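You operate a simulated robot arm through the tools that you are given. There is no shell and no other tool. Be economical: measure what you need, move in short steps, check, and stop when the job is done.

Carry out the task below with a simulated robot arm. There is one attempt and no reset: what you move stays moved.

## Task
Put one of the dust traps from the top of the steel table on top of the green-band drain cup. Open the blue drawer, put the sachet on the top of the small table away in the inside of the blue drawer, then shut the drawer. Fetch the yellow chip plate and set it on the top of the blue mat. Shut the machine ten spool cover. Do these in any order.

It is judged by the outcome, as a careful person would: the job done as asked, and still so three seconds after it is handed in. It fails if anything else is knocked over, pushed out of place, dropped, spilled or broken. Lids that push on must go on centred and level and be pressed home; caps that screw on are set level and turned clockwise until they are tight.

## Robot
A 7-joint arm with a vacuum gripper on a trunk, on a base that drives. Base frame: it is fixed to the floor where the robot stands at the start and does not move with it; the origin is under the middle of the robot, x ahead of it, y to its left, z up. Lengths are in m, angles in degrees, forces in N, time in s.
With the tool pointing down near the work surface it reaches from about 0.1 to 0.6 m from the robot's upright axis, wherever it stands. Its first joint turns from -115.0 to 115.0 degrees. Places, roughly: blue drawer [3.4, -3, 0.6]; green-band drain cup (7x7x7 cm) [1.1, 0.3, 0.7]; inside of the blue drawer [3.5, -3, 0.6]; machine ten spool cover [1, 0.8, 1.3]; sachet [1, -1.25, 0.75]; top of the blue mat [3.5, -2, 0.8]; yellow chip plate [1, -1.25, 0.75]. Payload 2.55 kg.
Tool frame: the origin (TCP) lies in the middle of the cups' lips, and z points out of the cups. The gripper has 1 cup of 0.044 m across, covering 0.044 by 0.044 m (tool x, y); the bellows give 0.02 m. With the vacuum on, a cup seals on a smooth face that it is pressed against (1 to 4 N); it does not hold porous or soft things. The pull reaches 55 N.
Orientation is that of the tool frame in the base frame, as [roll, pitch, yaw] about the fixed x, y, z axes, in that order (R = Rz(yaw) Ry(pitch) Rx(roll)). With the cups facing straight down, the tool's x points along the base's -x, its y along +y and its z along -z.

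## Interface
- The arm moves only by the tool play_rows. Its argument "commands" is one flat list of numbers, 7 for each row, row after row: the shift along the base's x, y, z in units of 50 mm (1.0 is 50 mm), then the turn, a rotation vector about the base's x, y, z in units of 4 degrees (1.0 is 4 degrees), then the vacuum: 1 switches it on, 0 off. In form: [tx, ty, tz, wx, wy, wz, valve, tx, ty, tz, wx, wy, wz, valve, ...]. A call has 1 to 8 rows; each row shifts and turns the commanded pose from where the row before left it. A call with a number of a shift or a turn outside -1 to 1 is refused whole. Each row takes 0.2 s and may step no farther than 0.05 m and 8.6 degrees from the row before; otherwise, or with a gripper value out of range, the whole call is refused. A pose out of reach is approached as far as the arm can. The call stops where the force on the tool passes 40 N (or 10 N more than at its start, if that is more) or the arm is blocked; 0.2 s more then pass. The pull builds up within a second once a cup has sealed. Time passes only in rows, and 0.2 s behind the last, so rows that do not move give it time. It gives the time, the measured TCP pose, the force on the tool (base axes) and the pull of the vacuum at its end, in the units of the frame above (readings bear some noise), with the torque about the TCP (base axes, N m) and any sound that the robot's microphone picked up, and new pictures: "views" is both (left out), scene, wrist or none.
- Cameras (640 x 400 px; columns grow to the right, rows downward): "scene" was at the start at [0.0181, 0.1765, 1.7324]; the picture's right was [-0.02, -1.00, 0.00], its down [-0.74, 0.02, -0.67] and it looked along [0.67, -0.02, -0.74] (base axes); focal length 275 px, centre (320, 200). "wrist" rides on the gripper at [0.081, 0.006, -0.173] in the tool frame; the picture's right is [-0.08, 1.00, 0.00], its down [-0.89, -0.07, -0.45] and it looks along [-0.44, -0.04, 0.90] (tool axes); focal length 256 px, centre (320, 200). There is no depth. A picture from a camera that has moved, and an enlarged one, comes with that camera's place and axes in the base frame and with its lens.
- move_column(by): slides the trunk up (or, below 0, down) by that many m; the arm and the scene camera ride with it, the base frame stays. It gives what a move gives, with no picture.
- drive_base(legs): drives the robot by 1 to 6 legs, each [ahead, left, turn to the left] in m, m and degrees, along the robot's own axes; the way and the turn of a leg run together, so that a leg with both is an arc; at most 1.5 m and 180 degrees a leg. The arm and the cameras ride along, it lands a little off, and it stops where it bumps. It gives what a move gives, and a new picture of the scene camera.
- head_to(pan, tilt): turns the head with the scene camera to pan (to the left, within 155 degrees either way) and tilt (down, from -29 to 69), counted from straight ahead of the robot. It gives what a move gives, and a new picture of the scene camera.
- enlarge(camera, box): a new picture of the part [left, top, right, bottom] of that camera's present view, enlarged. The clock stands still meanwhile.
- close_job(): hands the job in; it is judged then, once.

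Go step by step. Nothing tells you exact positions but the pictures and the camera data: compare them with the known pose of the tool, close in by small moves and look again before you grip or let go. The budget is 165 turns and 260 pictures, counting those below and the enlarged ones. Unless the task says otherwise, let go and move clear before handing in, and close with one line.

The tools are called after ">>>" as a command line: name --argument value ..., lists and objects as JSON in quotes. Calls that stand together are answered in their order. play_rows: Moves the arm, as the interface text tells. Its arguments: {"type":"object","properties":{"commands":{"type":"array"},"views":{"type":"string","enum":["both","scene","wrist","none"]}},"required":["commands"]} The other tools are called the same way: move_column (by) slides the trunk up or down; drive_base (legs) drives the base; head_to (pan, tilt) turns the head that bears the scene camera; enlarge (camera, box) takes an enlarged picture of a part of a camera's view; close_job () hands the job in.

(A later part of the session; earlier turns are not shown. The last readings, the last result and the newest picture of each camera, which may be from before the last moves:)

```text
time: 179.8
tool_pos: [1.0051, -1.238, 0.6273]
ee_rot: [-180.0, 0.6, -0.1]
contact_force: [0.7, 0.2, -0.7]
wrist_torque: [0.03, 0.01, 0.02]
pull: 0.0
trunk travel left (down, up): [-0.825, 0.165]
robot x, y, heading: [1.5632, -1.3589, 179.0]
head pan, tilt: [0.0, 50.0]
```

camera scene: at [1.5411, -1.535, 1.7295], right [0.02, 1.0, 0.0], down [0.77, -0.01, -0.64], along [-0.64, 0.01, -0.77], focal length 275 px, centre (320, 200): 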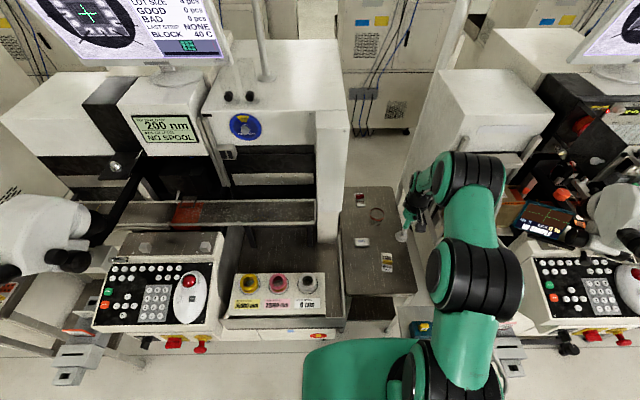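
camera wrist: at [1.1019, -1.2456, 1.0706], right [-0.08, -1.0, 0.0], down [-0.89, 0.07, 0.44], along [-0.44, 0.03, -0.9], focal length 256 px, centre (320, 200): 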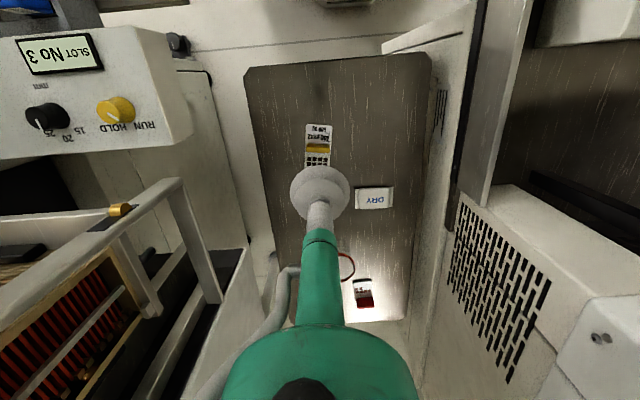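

>>> play_rows --commands '[0, 0, 0.06, 0, 0, 0, 1]'

>>> enlarge --camera "scene" --box '[340, 150, 560, 320]'

```text
time: 180.2
tool_pos: [1.0106, -1.2391, 0.6235]
ee_rot: [179.8, 0.0, 0.0]
contact_force: [-0.7, -0.1, -0.1]
wrist_torque: [0.01, 0.02, -0.01]
pull: 0.0
trunk travel left (down, up): [-0.825, 0.165]
robot x, y, heading: [1.5656, -1.3596, 179.0]
head pan, tilt: [0.0, 50.0]
camera scene: at [1.5427, -1.5354, 1.7294], right [0.02, 1.0, 0.0], down [0.77, -0.01, -0.64], along [-0.64, 0.01, -0.77], focal length 275 px, centre (320, 200)
camera wrist: at [1.0926, -1.2449, 0.7971], right [-0.08, -1.0, 0.0], down [-0.89, 0.07, 0.44], along [-0.44, 0.03, -0.9], focal length 256 px, centre (320, 200)
```

scene: 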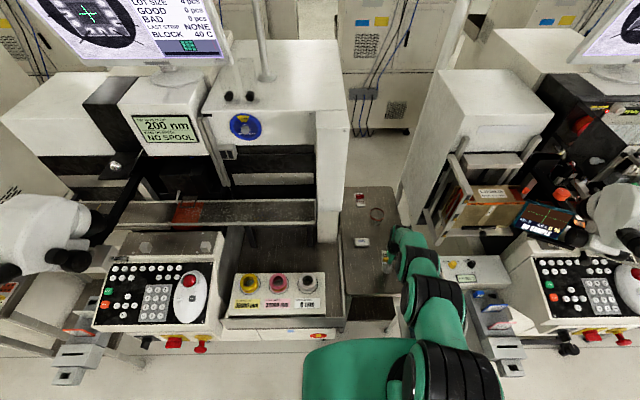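
wrist: 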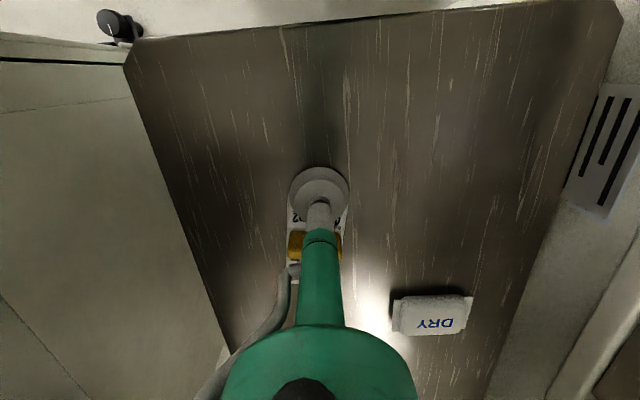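

```text
2.35 times, centred on (450, 235) of scene
camera zoom: at [1.5427, -1.5354, 1.7294], right [0.02, 1.0, 0.0], down [0.77, -0.01, -0.64], along [-0.64, 0.01, -0.77], focal length 647 px, centre (14, 118)
```

zoom: 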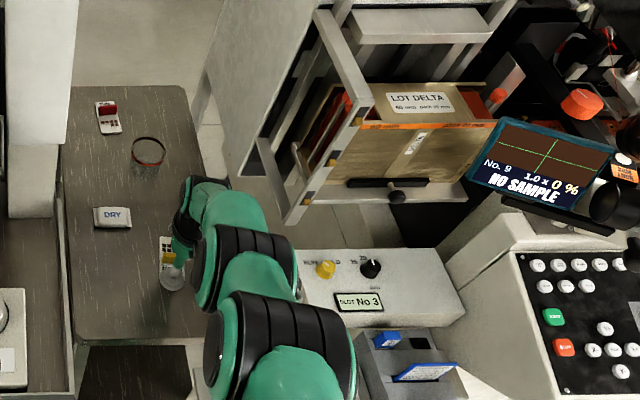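

>>> head_to --pan -20 --tilt 62

```text
time: 181.0
tool_pos: [1.0119, -1.2374, 0.6241]
ee_rot: [179.8, -0.1, -0.1]
contact_force: [0.1, -0.2, 0.3]
wrist_torque: [-0.01, -0.05, -0.01]
pull: 0.1
trunk travel left (down, up): [-0.825, 0.165]
robot x, y, heading: [1.5641, -1.3601, 178.9]
head pan, tilt: [-20.0, 62.0]
camera scene: at [1.5595, -1.5137, 1.7146], right [0.36, 0.93, 0.0], down [0.82, -0.31, -0.47], along [-0.44, 0.17, -0.88], focal length 275 px, centre (320, 200)
```

scene: 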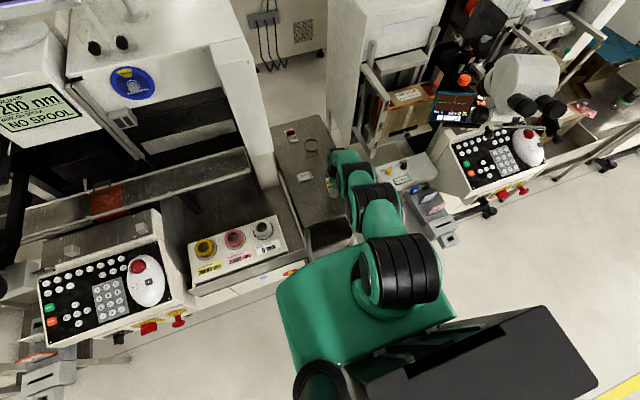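

The elbow seems to be above the stool with clearance. Continuing down in small steps.

>>> play_rows --commands '[0, 0, -0.1, 0, 0, 0, 1, 0, 0, 0, 0, 0, 0, 1, 0, 0, 0, 0, 0, 0, 1]' --views "none"

>>> enlarge --camera "wrist" --box '[260, 130, 380, 260]'

```text
time: 182.0
tool_pos: [0.9899, -1.2332, 0.6402]
ee_rot: [-179.8, 2.0, -0.2]
contact_force: [-0.4, -0.6, 0.3]
wrist_torque: [-0.02, -0.01, 0.01]
pull: 0.0
trunk travel left (down, up): [-0.825, 0.165]
robot x, y, heading: [1.5631, -1.3632, 179.2]
head pan, tilt: [-20.0, 62.0]
stopped in row 3: the arm was blocked; the commanded pose is now the measured one
```

```text
3.08 times, centred on (320, 195) of wrist
camera zoom: at [1.076, -1.2408, 0.8098], right [-0.08, -1.0, 0.0], down [-0.88, 0.07, 0.47], along [-0.47, 0.04, -0.88], focal length 788 px, centre (320, 215)
```

zoom: 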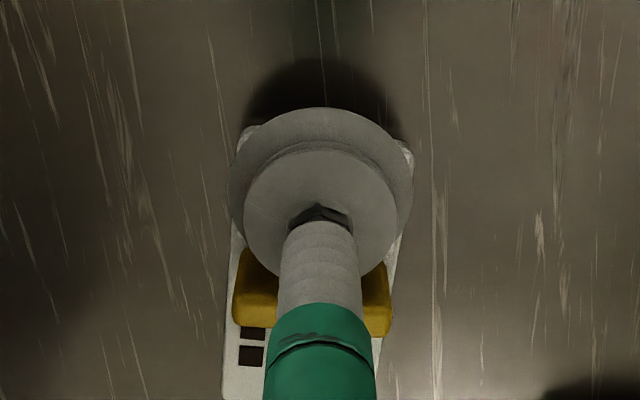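

Something of the arm is blocked, so I raise it at once and check the stool.

>>> play_rows --commands '[0.2, 0, 0.6, 0, -0.3, 0, 0, 0.2, 0, 0.9, 0, -0.2, 0, 0, 0, 0, 0.9, 0, 0, 0, 0, 0, 0, 0.9, 0, 0, 0, 0, 0, 0, 0.9, 0, 0, 0, 0, 0, 0, 0.9, 0, 0, 0, 0, 0, 0, 0.9, 0, 0, 0, 0]'

>>> enlarge --camera "scene" --box '[280, 100, 460, 260]'

```text
time: 183.6
tool_pos: [1.0135, -1.238, 0.9365]
ee_rot: [-179.8, -0.6, -0.2]
contact_force: [0.0, -1.2, -0.2]
wrist_torque: [0.01, 0.01, -0.01]
pull: 0.0
trunk travel left (down, up): [-0.825, 0.165]
robot x, y, heading: [1.5689, -1.358, 178.9]
head pan, tilt: [-20.0, 62.0]
camera scene: at [1.5608, -1.5142, 1.7145], right [0.36, 0.93, 0.0], down [0.82, -0.32, -0.47], along [-0.44, 0.17, -0.88], focal length 275 px, centre (320, 200)
camera wrist: at [1.0929, -1.2441, 1.1111], right [-0.08, -1.0, 0.0], down [-0.9, 0.07, 0.44], along [-0.43, 0.04, -0.9], focal length 256 px, centre (320, 200)
```

scene: 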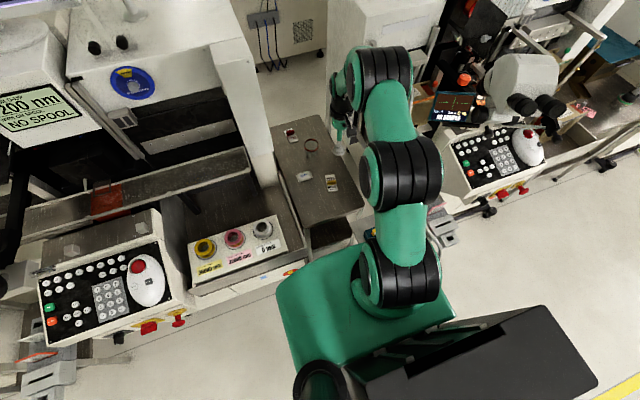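
wrist: 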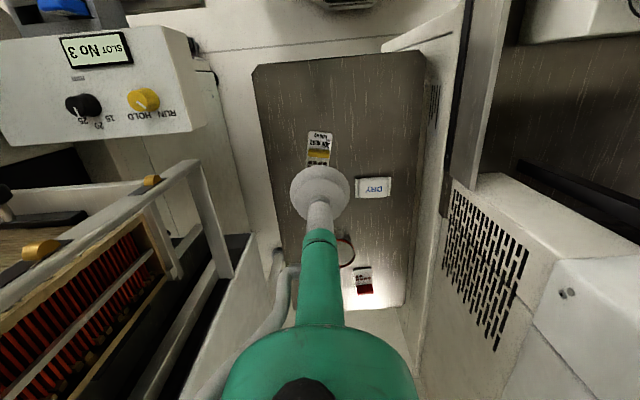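

```text
2.50 times, centred on (370, 180) of scene
camera zoom: at [1.5608, -1.5142, 1.7145], right [0.36, 0.93, 0.0], down [0.82, -0.32, -0.47], along [-0.44, 0.17, -0.88], focal length 688 px, centre (195, 250)
```

zoom: 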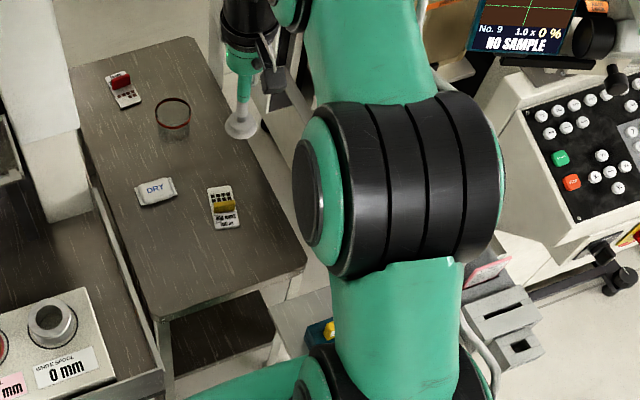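

The stool and its box look undisturbed. Rather than stretch the arm down, I'll keep this arm shape and lower the trunk.

>>> move_column --by -0.15

>>> play_rows --commands '[0, 0, 0, 0, 0, 0, 0]'

```text
time: 185.4
tool_pos: [1.0124, -1.2361, 0.7875]
ee_rot: [-179.9, -0.6, -0.2]
contact_force: [0.2, 0.5, 0.3]
wrist_torque: [0.02, -0.02, 0.01]
pull: 0.1
trunk travel left (down, up): [-0.675, 0.315]
robot x, y, heading: [1.5628, -1.3585, 179.2]
head pan, tilt: [-20.0, 62.0]
```

```text
time: 185.8
tool_pos: [1.0135, -1.2366, 0.7867]
ee_rot: [-179.8, -0.4, -0.2]
contact_force: [-0.1, 0.5, 0.3]
wrist_torque: [0.01, -0.01, -0.02]
pull: 0.1
trunk travel left (down, up): [-0.675, 0.315]
robot x, y, heading: [1.5618, -1.3599, 179.1]
head pan, tilt: [-20.0, 62.0]
camera scene: at [1.5595, -1.5136, 1.5646], right [0.36, 0.93, 0.0], down [0.82, -0.32, -0.47], along [-0.44, 0.17, -0.88], focal length 275 px, centre (320, 200)
camera wrist: at [1.0915, -1.2436, 0.9606], right [-0.08, -1.0, 0.0], down [-0.9, 0.07, 0.44], along [-0.44, 0.04, -0.9], focal length 256 px, centre (320, 200)
```

scene: 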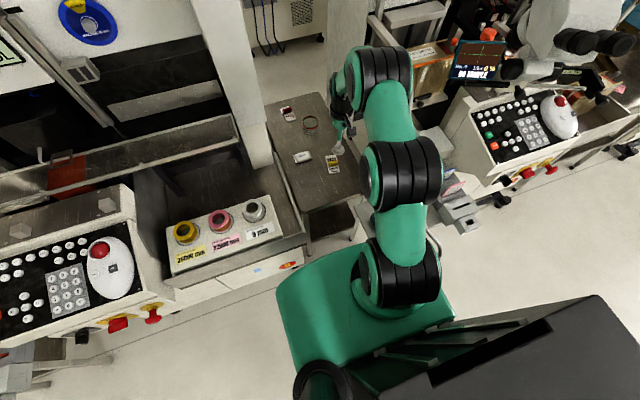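
wrist: 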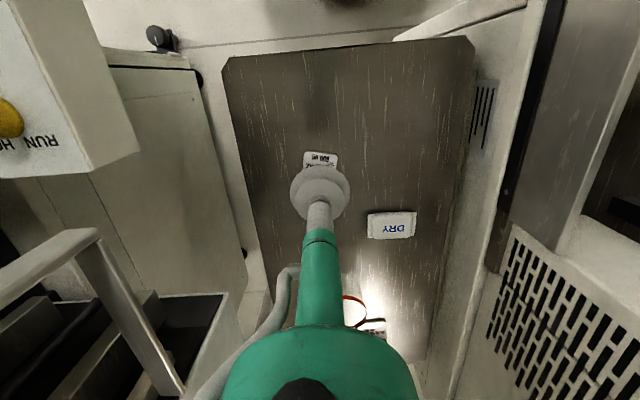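

>>> move_column --by -0.12

>>> play_rows --commands '[0, 0, 0, 0, 0.1, 0, 0]'

>>> enlarge --camera "wrist" --box '[260, 110, 380, 210]'

```text
time: 187.3
tool_pos: [1.0119, -1.2359, 0.6662]
ee_rot: [-179.8, -0.5, -0.3]
contact_force: [1.1, -0.3, 0.2]
wrist_torque: [0.01, -0.02, 0.0]
pull: 0.1
trunk travel left (down, up): [-0.555, 0.435]
robot x, y, heading: [1.5613, -1.36, 179.0]
head pan, tilt: [-20.0, 62.0]
```

```text
time: 187.7
tool_pos: [1.011, -1.2356, 0.6669]
ee_rot: [-179.8, 0.0, -0.1]
contact_force: [0.3, 0.6, 0.0]
wrist_torque: [0.0, -0.03, 0.0]
pull: 0.1
trunk travel left (down, up): [-0.555, 0.435]
robot x, y, heading: [1.5662, -1.3622, 178.9]
head pan, tilt: [-20.0, 62.0]
camera scene: at [1.5596, -1.5136, 1.4446], right [0.36, 0.93, 0.0], down [0.82, -0.32, -0.47], along [-0.44, 0.17, -0.88], focal length 275 px, centre (320, 200)
camera wrist: at [1.0925, -1.2436, 0.8396], right [-0.08, -1.0, 0.0], down [-0.89, 0.07, 0.44], along [-0.44, 0.04, -0.9], focal length 256 px, centre (320, 200)
```

scene: 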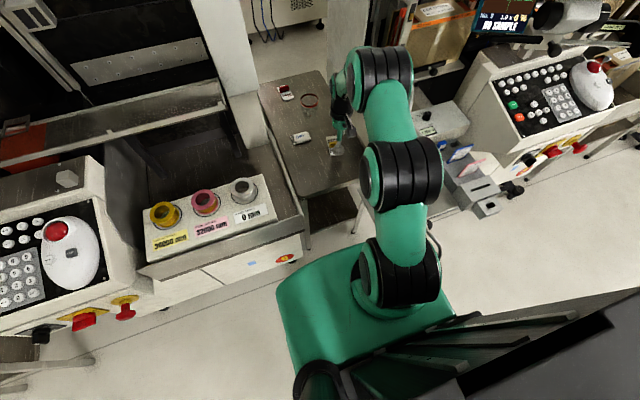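
wrist: 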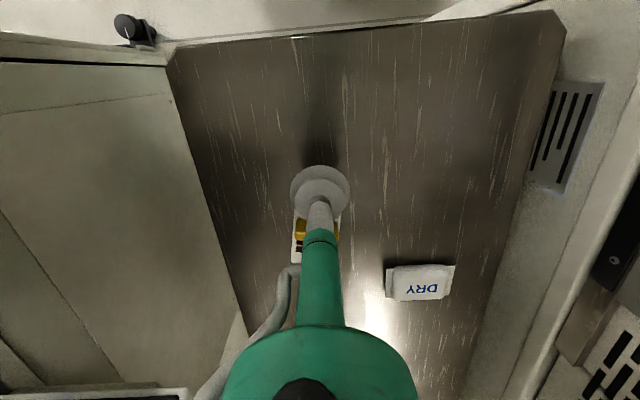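

```text
4.00 times, centred on (320, 160) of wrist
camera zoom: at [1.0925, -1.2436, 0.8396], right [-0.08, -1.0, 0.0], down [-0.89, 0.07, 0.44], along [-0.44, 0.04, -0.9], focal length 1024 px, centre (320, 360)
```

zoom: 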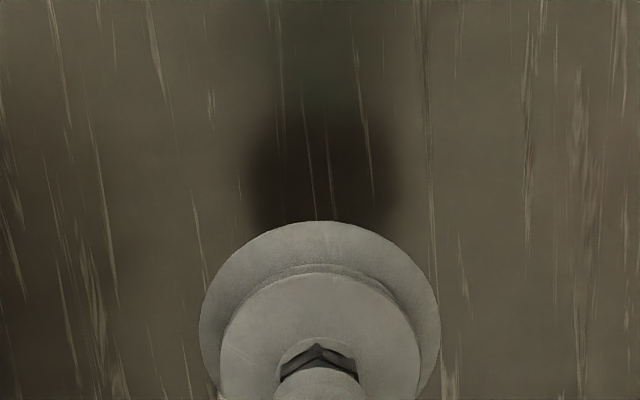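

>>> enlarge --camera "scene" --box '[270, 70, 370, 170]'

>>> play_rows --commands '[0, 0, 1, 0, 0, 0, 0, 0.5, 0, 0.6, 0, 0, 0, 0]' --views "none"

>>> enlarge --camera "wrist" --box '[260, 110, 420, 270]'

```text
4.00 times, centred on (320, 120) of scene
camera zoom: at [1.5596, -1.5136, 1.4446], right [0.36, 0.93, 0.0], down [0.82, -0.32, -0.47], along [-0.44, 0.17, -0.88], focal length 1101 px, centre (320, 520)
```

zoom: 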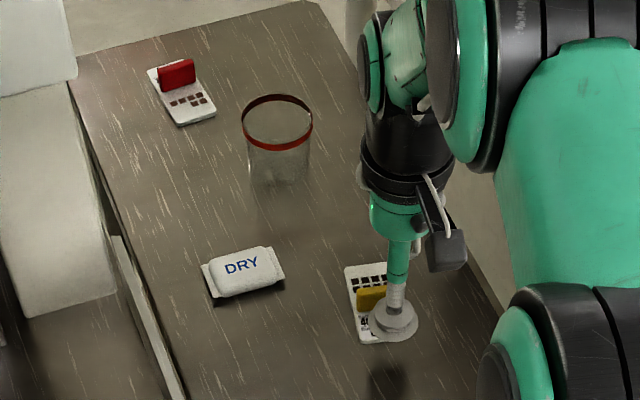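

```text
time: 188.3
tool_pos: [1.0371, -1.2361, 0.7486]
ee_rot: [-179.7, -0.2, -0.2]
contact_force: [-0.6, 1.3, -0.3]
wrist_torque: [-0.01, 0.03, 0.03]
pull: 0.0
trunk travel left (down, up): [-0.555, 0.435]
robot x, y, heading: [1.565, -1.3594, 178.9]
head pan, tilt: [-20.0, 62.0]
```

```text
2.50 times, centred on (340, 190) of wrist
camera zoom: at [1.1178, -1.2441, 0.9211], right [-0.08, -1.0, 0.0], down [-0.89, 0.07, 0.44], along [-0.44, 0.04, -0.9], focal length 640 px, centre (270, 225)
```

zoom: 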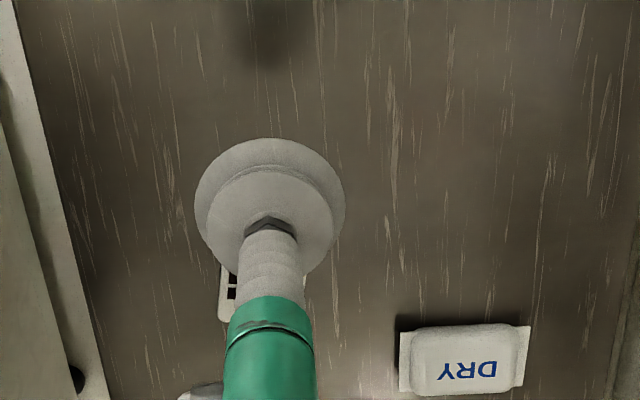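

>>> play_rows --commands '[-0.6, 0, 0.6, 0, 0, 0, 0, -0.6, 0, 0.6, 0, 0, 0, 0, -0.6, 0, 0.4, 0, 0, 0, 0]' --views "none"

>>> enlarge --camera "wrist" --box '[260, 70, 420, 230]'

```text
time: 189.1
tool_pos: [0.9983, -1.2416, 0.7845]
ee_rot: [-179.9, -0.2, -0.2]
contact_force: [-0.7, 0.4, 0.0]
wrist_torque: [0.0, -0.05, 0.0]
pull: 0.0
out of reach, approached as far as the arm can: row 2, 3
trunk travel left (down, up): [-0.555, 0.435]
robot x, y, heading: [1.5618, -1.3612, 179.1]
head pan, tilt: [-20.0, 62.0]
```

```text
2.50 times, centred on (340, 150) of wrist
camera zoom: at [1.0784, -1.2482, 0.9587], right [-0.08, -1.0, 0.0], down [-0.89, 0.07, 0.44], along [-0.44, 0.04, -0.9], focal length 640 px, centre (270, 325)
```

zoom: 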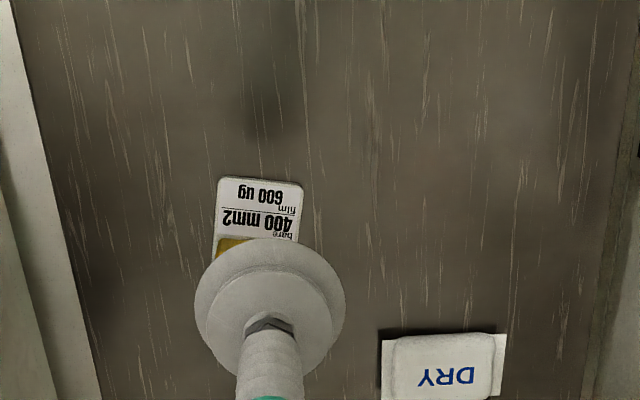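

The arm probably touched near the stool earlier, so I'll shift the robot to −y to keep the elbow away. First raise and look at the stool.

>>> play_rows --commands '[0.3, 0, 0.9, 0, 0, 0, 0, 0.6, 0, 0.7, 0, 0, 0, 0, 0.6, 0, 0.7, 0, 0, 0, 0, 0.6, 0, 0.5, 0, 0, 0, 0]' --views "none"

>>> move_column --by 0.27

>>> drive_base --legs '[[-0.45, 0.15, 0]]'

>>> head_to --pan 0 --tilt 45

>>> enlarge --camera "scene" --box '[280, 140, 480, 300]'

```text
time: 190.1
tool_pos: [1.1343, -1.2483, 0.8778]
ee_rot: [-179.8, -0.1, -0.3]
contact_force: [0.1, -0.3, 0.3]
wrist_torque: [0.03, 0.01, -0.01]
pull: 0.0
out of reach, approached as far as the arm can: row 1, 2, 3, 4
trunk travel left (down, up): [-0.555, 0.435]
robot x, y, heading: [1.5634, -1.3617, 179.2]
head pan, tilt: [-20.0, 62.0]
```

```text
time: 192.8
tool_pos: [1.1337, -1.2495, 1.1464]
ee_rot: [-179.9, -0.1, -0.2]
contact_force: [0.0, -0.5, -0.4]
wrist_torque: [0.01, 0.0, -0.03]
pull: 0.0
trunk travel left (down, up): [-0.825, 0.165]
robot x, y, heading: [1.5638, -1.3607, 179.1]
head pan, tilt: [-20.0, 62.0]
```

```text
time: 195.7
tool_pos: [1.5889, -1.4069, 1.1481]
ee_rot: [-179.8, -0.1, 0.4]
contact_force: [0.0, 0.5, 0.7]
wrist_torque: [-0.04, 0.04, -0.01]
pull: 0.0
trunk travel left (down, up): [-0.825, 0.165]
robot x, y, heading: [2.0211, -1.5139, 179.9]
head pan, tilt: [-20.0, 62.0]
camera scene: at [2.0185, -1.6666, 1.7146], right [0.35, 0.94, 0.0], down [0.83, -0.31, -0.47], along [-0.44, 0.16, -0.88], focal length 275 px, centre (320, 200)
```

scene: 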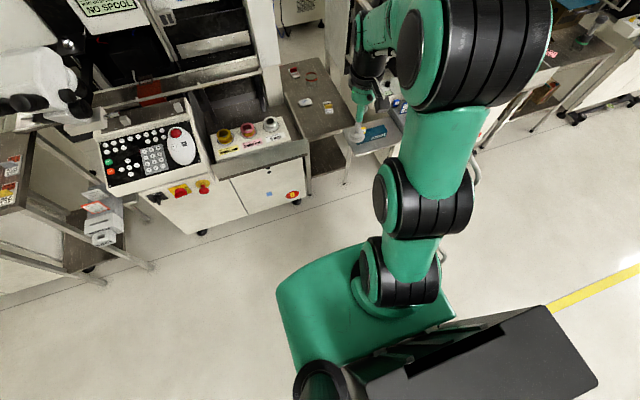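

```text
time: 196.5
tool_pos: [1.5897, -1.4064, 1.147]
ee_rot: [-179.8, -0.1, 0.4]
contact_force: [0.3, 0.6, -0.7]
wrist_torque: [0.02, 0.01, -0.01]
pull: 0.1
trunk travel left (down, up): [-0.825, 0.165]
robot x, y, heading: [2.0189, -1.5103, 179.6]
head pan, tilt: [0.0, 45.0]
camera scene: at [1.9969, -1.6882, 1.7363], right [0.01, 1.0, 0.0], down [0.71, 0.0, -0.71], along [-0.71, 0.0, -0.71], focal length 275 px, centre (320, 200)
```

scene: 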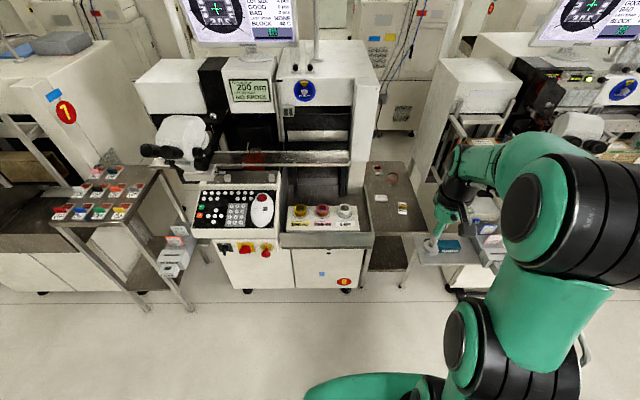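

```text
2.50 times, centred on (380, 220) of scene
camera zoom: at [1.9969, -1.6882, 1.7363], right [0.01, 1.0, 0.0], down [0.71, 0.0, -0.71], along [-0.71, 0.0, -0.71], focal length 688 px, centre (170, 150)
```

zoom: 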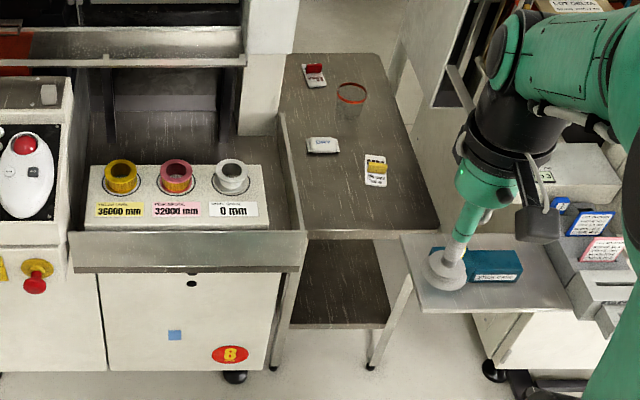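

The shelf is a tray off machine nine and its gauge box looks unmoved. I'll go in again a bit further left and closer.

>>> drive_base --legs '[[0.4, -0.04, 0], [0.1, 0, 0]]'

>>> head_to --pan -15 --tilt 60

```text
time: 199.8
tool_pos: [1.0916, -1.3612, 1.1469]
ee_rot: [-179.8, -0.1, 0.3]
contact_force: [-0.1, 0.4, -0.5]
wrist_torque: [0.02, 0.0, 0.03]
pull: 0.0
trunk travel left (down, up): [-0.825, 0.165]
robot x, y, heading: [1.5258, -1.4673, 179.6]
head pan, tilt: [0.0, 45.0]
camera scene: at [1.4988, -1.6446, 1.7364], right [0.01, 1.0, 0.0], down [0.71, -0.01, -0.71], along [-0.71, 0.01, -0.71], focal length 275 px, centre (320, 200)
```

scene: 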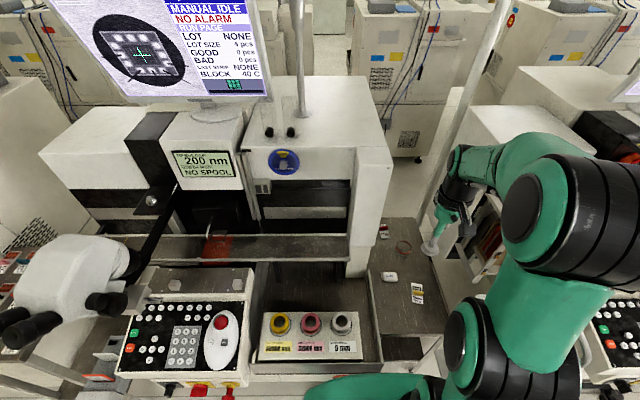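

```text
time: 200.5
tool_pos: [1.0916, -1.3626, 1.1465]
ee_rot: [-179.7, -0.1, 0.4]
contact_force: [-1.1, -0.2, -0.3]
wrist_torque: [-0.03, 0.01, 0.0]
pull: 0.1
trunk travel left (down, up): [-0.825, 0.165]
robot x, y, heading: [1.522, -1.4696, 179.5]
head pan, tilt: [-15.0, 60.0]
camera scene: at [1.5169, -1.6275, 1.7169], right [0.27, 0.96, 0.0], down [0.83, -0.23, -0.5], along [-0.48, 0.13, -0.87], focal length 275 px, centre (320, 200)
```

scene: 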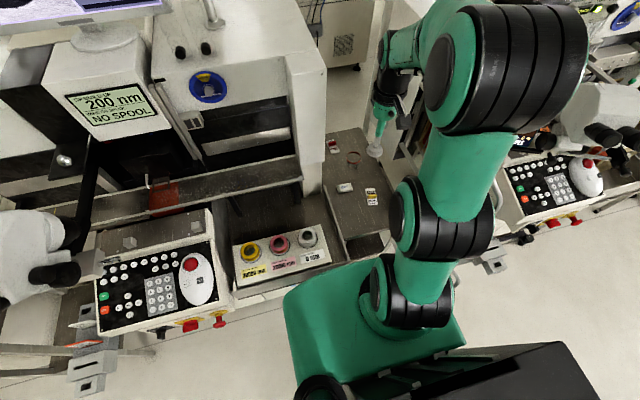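

>>> play_rows --commands '[-0.2, 0.4, -0.8, 0, 0, 0, 0, -0.3, 0.4, -0.8, 0, 0, 0, 0, -0.4, 0.45, -0.75, 0, 0, 0, 0, -0.4, 0.45, -0.75, 0, 0, 0, 0, -0.4, 0.45, -0.75, 0, 0, 0, 0, -0.44, 0.45, -0.75, 0, 0, 0, 0]'

>>> enlarge --camera "wrist" --box '[260, 90, 420, 230]'

```text
time: 201.9
tool_pos: [0.9829, -1.2288, 0.9149]
ee_rot: [-179.8, -0.1, 0.3]
contact_force: [0.1, 0.2, -0.2]
wrist_torque: [0.01, 0.01, -0.02]
pull: 0.1
trunk travel left (down, up): [-0.825, 0.165]
robot x, y, heading: [1.5232, -1.4694, 179.7]
head pan, tilt: [-15.0, 60.0]
camera scene: at [1.5146, -1.6261, 1.7171], right [0.27, 0.96, 0.0], down [0.84, -0.23, -0.5], along [-0.48, 0.13, -0.87], focal length 275 px, centre (320, 200)
camera wrist: at [1.0639, -1.235, 1.0884], right [-0.07, -1.0, 0.0], down [-0.89, 0.07, 0.44], along [-0.44, 0.04, -0.9], focal length 256 px, centre (320, 200)
```

scene: 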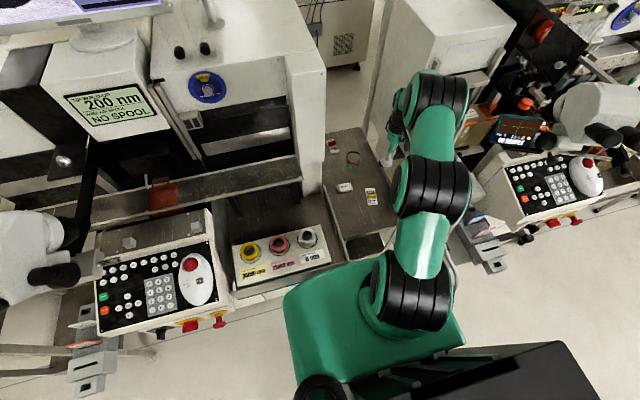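
wrist: 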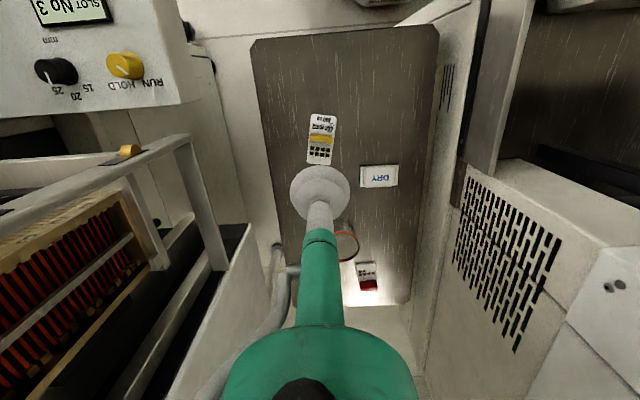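

```text
2.86 times, centred on (340, 160) of wrist
camera zoom: at [1.0639, -1.235, 1.0884], right [-0.07, -1.0, 0.0], down [-0.89, 0.07, 0.44], along [-0.44, 0.04, -0.9], focal length 731 px, centre (263, 314)
```

zoom: 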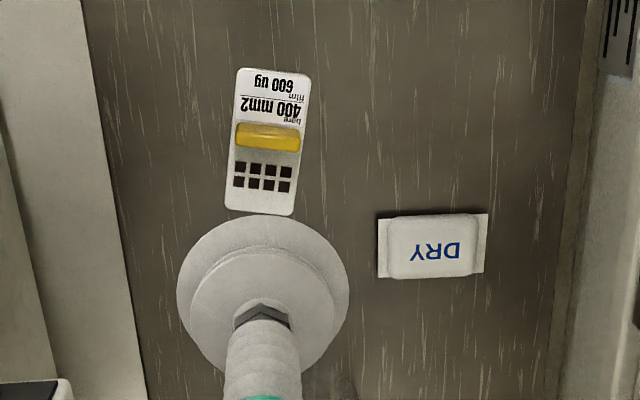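

>>> play_rows --commands '[0, -0.06, -0.9, 0, 0, 0, 0, 0, 0, -0.9, 0, 0, 0, 0, 0, 0, -0.9, 0, 0, 0, 0, 0, 0, -0.9, 0, 0, 0, 0, 0, 0, -0.9, 0, 0, 0, 0]'

>>> enlarge --camera "wrist" --box '[260, 110, 380, 210]'

```text
time: 203.1
tool_pos: [0.9835, -1.2315, 0.6927]
ee_rot: [-179.7, 0.1, 0.2]
contact_force: [-0.1, 0.4, 0.3]
wrist_torque: [-0.04, -0.02, 0.02]
pull: 0.0
trunk travel left (down, up): [-0.825, 0.165]
robot x, y, heading: [1.526, -1.4724, 179.4]
head pan, tilt: [-15.0, 60.0]
camera scene: at [1.5158, -1.6272, 1.717], right [0.27, 0.96, 0.0], down [0.83, -0.23, -0.5], along [-0.48, 0.13, -0.87], focal length 275 px, centre (320, 200)
camera wrist: at [1.0647, -1.2391, 0.8653], right [-0.07, -1.0, 0.0], down [-0.89, 0.06, 0.45], along [-0.45, 0.04, -0.89], focal length 256 px, centre (320, 200)
```

scene: 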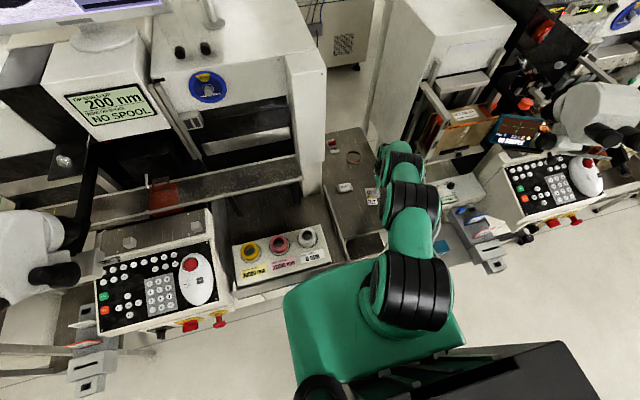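
wrist: 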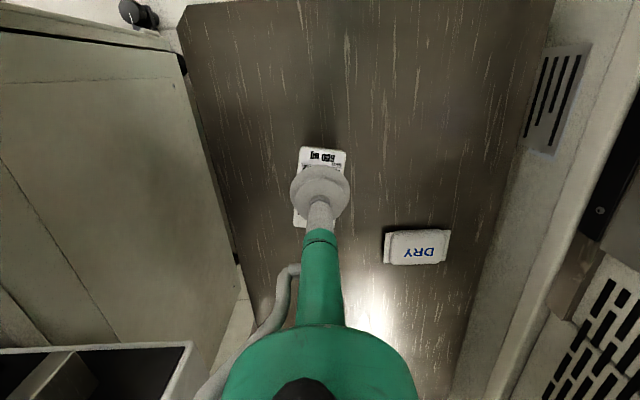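

```text
4.00 times, centred on (320, 160) of wrist
camera zoom: at [1.0647, -1.2391, 0.8653], right [-0.07, -1.0, 0.0], down [-0.89, 0.06, 0.45], along [-0.45, 0.04, -0.89], focal length 1024 px, centre (320, 360)
```

zoom: 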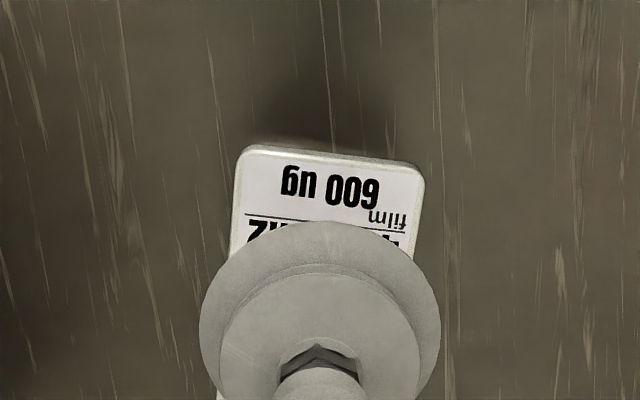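

>>> play_rows --commands '[0.04, -0.04, -0.6, 0, 0, 0, 1, 0, 0, -0.4, 0, 0, 0, 1, 0, 0, -0.2, 0, 0, 0, 1, 0, 0, -0.08, 0, 0, 0, 1, 0, 0, 0, 0, 0, 0, 1]' --views "none"

```text
time: 204.3
tool_pos: [0.9575, -1.2207, 0.6802]
ee_rot: [-178.3, 2.9, 0.2]
contact_force: [0.0, 0.1, 0.3]
wrist_torque: [0.01, 0.02, -0.02]
pull: 0.2
out of reach, approached as far as the arm can: row 2, 3
trunk travel left (down, up): [-0.825, 0.165]
robot x, y, heading: [1.5241, -1.4697, 179.7]
head pan, tilt: [-15.0, 60.0]
stopped in row 5: the arm was blocked; the commanded pose is now the measured one
```

That was a kinematic limit; I'll go back up to the good pose and descend with the trunk instead.

>>> play_rows --commands '[0.3, -0.2, 0.6, -0.4, -0.7, 0, 0, 0.25, 0, 0.9, 0, 0, 0, 0, 0, 0, 0.9, 0, 0, 0, 0, 0, 0, 0.9, 0, 0, 0, 0, 0, 0, 0.9, 0, 0, 0, 0, 0, 0, 0.6, 0, 0, 0, 0]' --views "none"

>>> enlarge --camera "wrist" --box '[260, 90, 420, 230]'

```text
time: 205.7
tool_pos: [0.9891, -1.2357, 0.9201]
ee_rot: [180.0, 0.0, 0.2]
contact_force: [0.6, 0.3, 0.5]
wrist_torque: [-0.04, 0.03, 0.01]
pull: 0.0
trunk travel left (down, up): [-0.825, 0.165]
robot x, y, heading: [1.5219, -1.4699, 179.3]
head pan, tilt: [-15.0, 60.0]
```

```text
2.86 times, centred on (340, 160) of wrist
camera zoom: at [1.0706, -1.2411, 1.0936], right [-0.08, -1.0, 0.0], down [-0.89, 0.07, 0.45], along [-0.44, 0.03, -0.9], focal length 731 px, centre (263, 314)
```

zoom: 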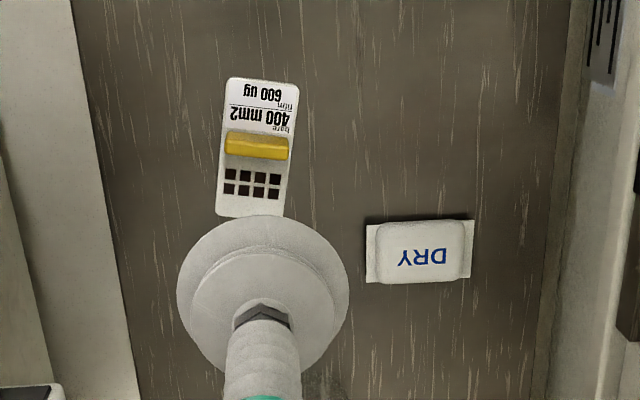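

>>> move_column --by -0.23

>>> play_rows --commands '[-0.05, 0, 0, 0, 0, 0, 0]'

>>> enlarge --camera "wrist" --box '[260, 110, 380, 210]'

```text
time: 208.2
tool_pos: [0.9887, -1.2338, 0.6908]
ee_rot: [-180.0, 0.0, 0.2]
contact_force: [0.1, 0.1, -0.5]
wrist_torque: [0.0, 0.0, -0.01]
pull: 0.1
trunk travel left (down, up): [-0.595, 0.395]
robot x, y, heading: [1.5253, -1.473, 179.7]
head pan, tilt: [-15.0, 60.0]
```

```text
time: 208.6
tool_pos: [0.9857, -1.2351, 0.6911]
ee_rot: [-180.0, 0.0, 0.3]
contact_force: [0.5, -0.4, -0.5]
wrist_torque: [0.02, 0.0, 0.01]
pull: 0.1
trunk travel left (down, up): [-0.595, 0.395]
robot x, y, heading: [1.5228, -1.4667, 179.8]
head pan, tilt: [-15.0, 60.0]
camera scene: at [1.5164, -1.6274, 1.4869], right [0.27, 0.96, 0.0], down [0.83, -0.23, -0.5], along [-0.48, 0.13, -0.87], focal length 275 px, centre (320, 200)
camera wrist: at [1.067, -1.241, 0.8635], right [-0.08, -1.0, 0.0], down [-0.89, 0.07, 0.45], along [-0.44, 0.03, -0.9], focal length 256 px, centre (320, 200)
```

scene: 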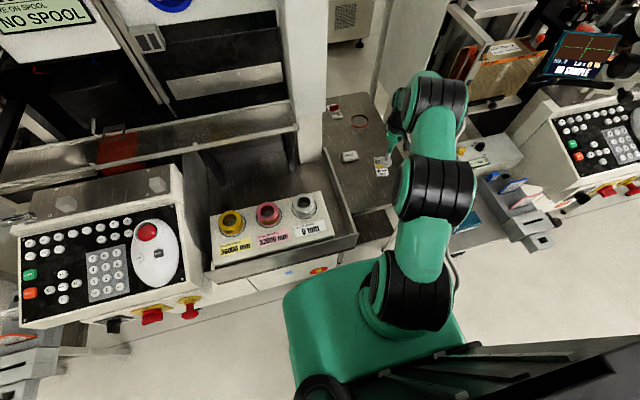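
wrist: 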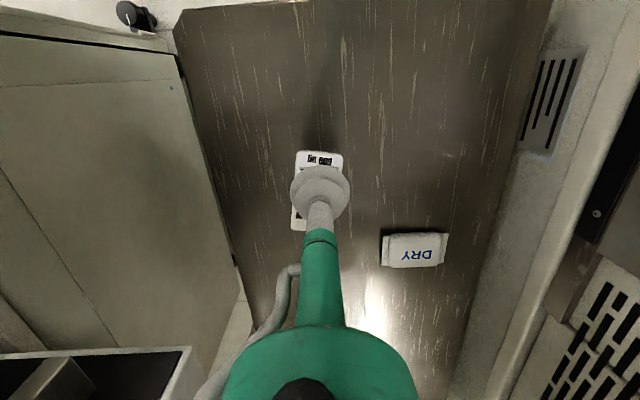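

```text
4.00 times, centred on (320, 160) of wrist
camera zoom: at [1.067, -1.241, 0.8635], right [-0.08, -1.0, 0.0], down [-0.89, 0.07, 0.45], along [-0.44, 0.03, -0.9], focal length 1024 px, centre (320, 360)
```

zoom: 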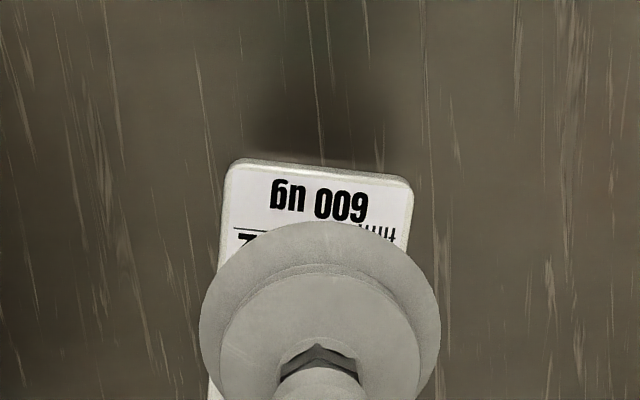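

>>> play_rows --commands '[0, 0.02, -0.6, 0, 0, 0, 1, 0, 0, -0.4, 0, 0, 0, 1, 0, 0, -0.15, 0, 0, 0, 1, 0, 0, -0.08, 0, 0, 0, 1, 0, 0, 0, 0, 0, 0, 1]' --views "none"

```text
time: 209.8
tool_pos: [0.9845, -1.2347, 0.6301]
ee_rot: [-179.9, 0.1, 0.1]
contact_force: [1.3, 0.6, 5.7]
wrist_torque: [-0.02, 0.16, -0.04]
pull: 0.1
trunk travel left (down, up): [-0.595, 0.395]
robot x, y, heading: [1.5242, -1.4685, 179.5]
head pan, tilt: [-15.0, 60.0]
```

Contact is on the bar side. I'll lift, shift +x 9 mm and retry.

>>> play_rows --commands '[0, 0, 0.2, 0, 0, 0, 1, 0.18, 0, 0, 0, 0, 0, 1, 0, 0, -0.15, 0, 0, 0, 1, 0, 0, -0.08, 0, 0, 0, 1, 0, 0, 0, 0, 0, 0, 1]' --views "none"

```text
time: 210.9
tool_pos: [0.9956, -1.2339, 0.6269]
ee_rot: [179.9, 0.0, 0.2]
contact_force: [0.8, 0.2, -0.1]
wrist_torque: [-0.01, -0.02, 0.0]
pull: 0.0
trunk travel left (down, up): [-0.595, 0.395]
robot x, y, heading: [1.5209, -1.4668, 179.3]
head pan, tilt: [-15.0, 60.0]
```

>>> play_rows --commands '[0, 0, -0.06, 0, 0, 0, 1, 0, 0, -0.06, 0, 0, 0, 1, 0, 0, 0, 0, 0, 0, 1]' --views "none"

```text
time: 211.8
tool_pos: [0.9949, -1.2344, 0.6205]
ee_rot: [-179.9, 0.1, 0.2]
contact_force: [0.7, -0.5, 2.1]
wrist_torque: [0.02, 0.01, 0.03]
pull: 0.1
trunk travel left (down, up): [-0.595, 0.395]
robot x, y, heading: [1.5256, -1.4667, 179.5]
head pan, tilt: [-15.0, 60.0]
```

>>> play_rows --commands '[0, 0, -0.06, 0, 0, 0, 1, 0, 0, 0, 0, 0, 0, 1, 0, 0, 0, 0, 0, 0, 1, 0, 0, 0, 0, 0, 0, 1]' --views "none"

>>> enlarge --camera "wrist" --box '[260, 130, 380, 230]'

```text
time: 212.8
tool_pos: [0.996, -1.2346, 0.6185]
ee_rot: [180.0, 0.1, 0.2]
contact_force: [-0.1, -1.3, 1.7]
wrist_torque: [0.02, -0.01, 0.01]
pull: 0.1
trunk travel left (down, up): [-0.595, 0.395]
robot x, y, heading: [1.5226, -1.471, 179.4]
head pan, tilt: [-15.0, 60.0]
```

```text
4.00 times, centred on (320, 180) of wrist
camera zoom: at [1.0758, -1.241, 0.7912], right [-0.08, -1.0, 0.0], down [-0.89, 0.07, 0.45], along [-0.45, 0.03, -0.89], focal length 1024 px, centre (320, 280)
```

zoom: 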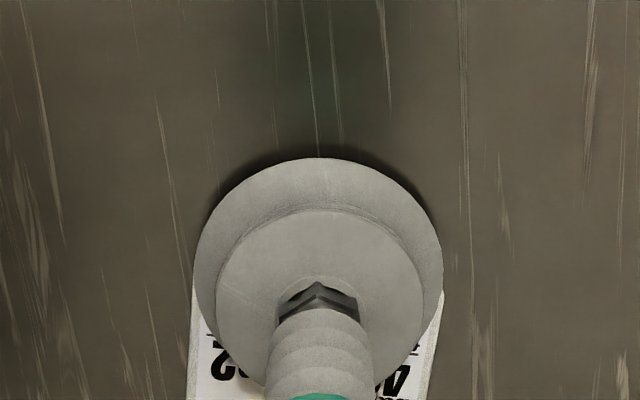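

>>> play_rows --commands '[0, 0, 0.8, 0, 0, 0, 0, -0.3, 0, 0.8, 0, 0, 0, 0]' --views "none"

>>> enlarge --camera "wrist" --box '[260, 110, 380, 210]'

>>> enlarge --camera "scene" --box '[330, 120, 410, 200]'

```text
time: 213.3
tool_pos: [0.9811, -1.2344, 0.6982]
ee_rot: [-179.9, 0.0, 0.2]
contact_force: [0.4, 0.2, 0.6]
wrist_torque: [-0.02, 0.0, -0.03]
pull: 0.1
trunk travel left (down, up): [-0.595, 0.395]
robot x, y, heading: [1.5248, -1.469, 179.7]
head pan, tilt: [-15.0, 60.0]
```

```text
4.00 times, centred on (320, 160) of wrist
camera zoom: at [1.0618, -1.2402, 0.8717], right [-0.08, -1.0, 0.0], down [-0.89, 0.07, 0.44], along [-0.44, 0.03, -0.9], focal length 1024 px, centre (320, 360)
```

zoom: 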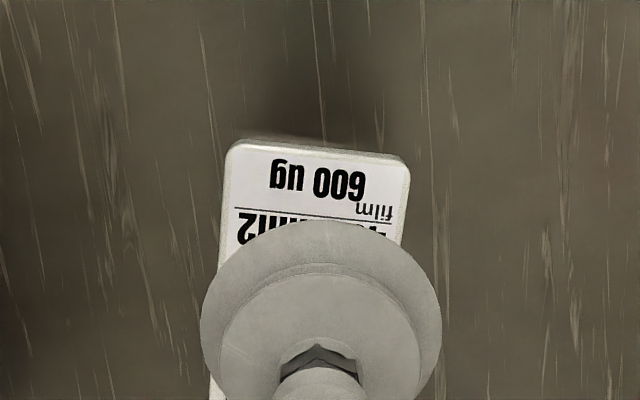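

```text
5.00 times, centred on (370, 160) of scene
camera zoom: at [1.5165, -1.6275, 1.4868], right [0.27, 0.96, 0.0], down [0.83, -0.23, -0.5], along [-0.48, 0.13, -0.87], focal length 1376 px, centre (70, 400)
```

zoom: 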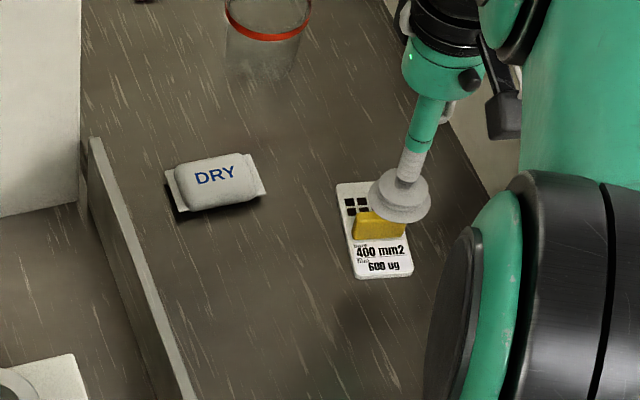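

The flat text end is too short beside the bar, so I'll use the larger chip-grid end at about (0.934,−1.225). That needs the robot a little closer and to the right.

>>> move_column --by 0.23

>>> play_rows --commands '[0.3, -0.4, 0.5, 0, 0, 0, 0, 0.5, -0.5, 0.3, 0, 0, 0, 0, 0.5, -0.5, 0.3, 0, 0, 0, 0, 0.5, -0.5, 0.3, 0, 0, 0, 0, 0.5, -0.5, 0.3, 0, 0, 0, 0]' --views "none"

>>> drive_base --legs '[[0, -0.13, 0], [0.035, 0, 0]]'

```text
time: 215.8
tool_pos: [0.9804, -1.2337, 0.9274]
ee_rot: [-179.8, 0.0, 0.2]
contact_force: [-0.3, 0.5, -0.1]
wrist_torque: [0.0, -0.01, 0.02]
pull: 0.0
trunk travel left (down, up): [-0.825, 0.165]
robot x, y, heading: [1.522, -1.47, 179.5]
head pan, tilt: [-15.0, 60.0]
```

```text
time: 217.0
tool_pos: [1.0956, -1.3511, 1.013]
ee_rot: [-179.9, 0.1, 0.2]
contact_force: [-0.1, 0.2, -0.1]
wrist_torque: [0.0, 0.0, 0.03]
pull: 0.1
trunk travel left (down, up): [-0.825, 0.165]
robot x, y, heading: [1.5256, -1.4687, 179.9]
head pan, tilt: [-15.0, 60.0]
```

```text
time: 218.7
tool_pos: [1.0613, -1.2225, 1.0125]
ee_rot: [-179.9, 0.0, 0.2]
contact_force: [0.5, -0.1, 0.2]
wrist_torque: [0.04, -0.06, -0.02]
pull: 0.1
trunk travel left (down, up): [-0.825, 0.165]
robot x, y, heading: [1.4883, -1.3381, 179.2]
head pan, tilt: [-15.0, 60.0]
camera scene: at [1.4822, -1.4987, 1.7169], right [0.27, 0.96, 0.0], down [0.83, -0.23, -0.5], along [-0.48, 0.13, -0.87], focal length 275 px, centre (320, 200)
```

scene: 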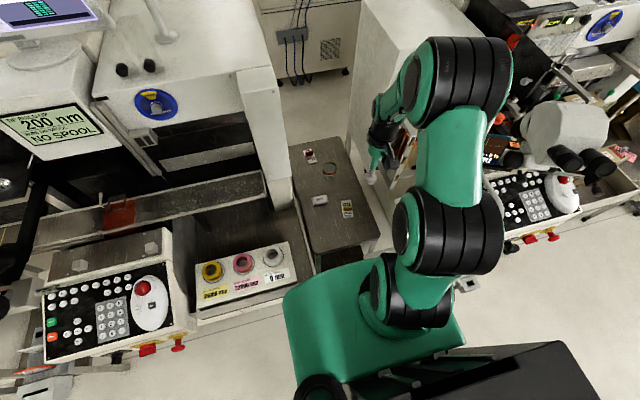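

>>> play_rows --commands '[-0.6, 0, -0.4, 0, 0, 0, 0, -0.65, 0, -0.4, 0, 0, 0, 0, -0.65, -0.03, -0.4, 0, 0, 0, 0, -0.65, -0.04, -0.4, 0, 0, 0, 0]'

>>> enlarge --camera "wrist" --box '[260, 70, 420, 210]'

```text
time: 219.7
tool_pos: [0.9295, -1.2295, 0.9314]
ee_rot: [-180.0, -0.1, 0.2]
contact_force: [0.3, 1.0, 0.1]
wrist_torque: [-0.01, -0.02, 0.01]
pull: 0.0
trunk travel left (down, up): [-0.825, 0.165]
robot x, y, heading: [1.4909, -1.3444, 179.6]
head pan, tilt: [-15.0, 60.0]
camera scene: at [1.4807, -1.4986, 1.7169], right [0.27, 0.96, 0.0], down [0.84, -0.23, -0.5], along [-0.48, 0.13, -0.87], focal length 275 px, centre (320, 200)
camera wrist: at [1.0107, -1.2353, 1.1049], right [-0.08, -1.0, 0.0], down [-0.89, 0.07, 0.44], along [-0.44, 0.03, -0.9], focal length 256 px, centre (320, 200)
```

scene: 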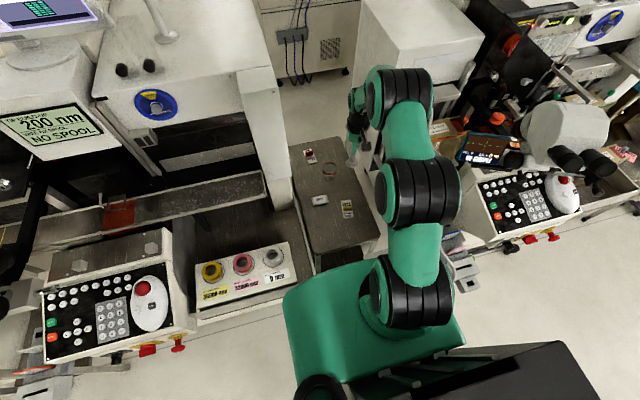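
wrist: 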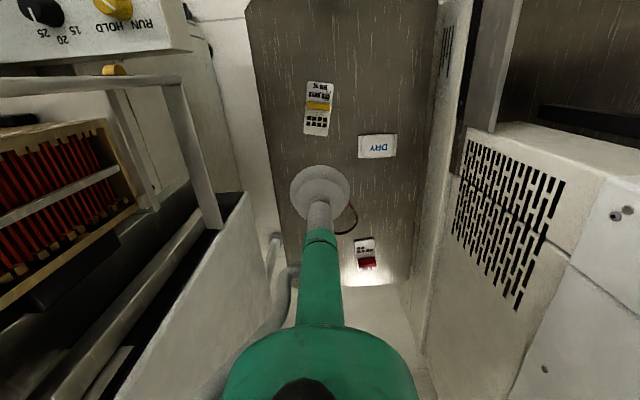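

```text
2.86 times, centred on (340, 140) of wrist
camera zoom: at [1.0107, -1.2353, 1.1049], right [-0.08, -1.0, 0.0], down [-0.89, 0.07, 0.44], along [-0.44, 0.03, -0.9], focal length 731 px, centre (263, 371)
```

zoom: 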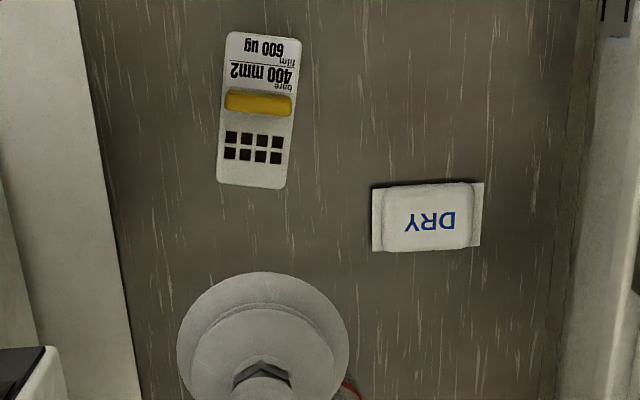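

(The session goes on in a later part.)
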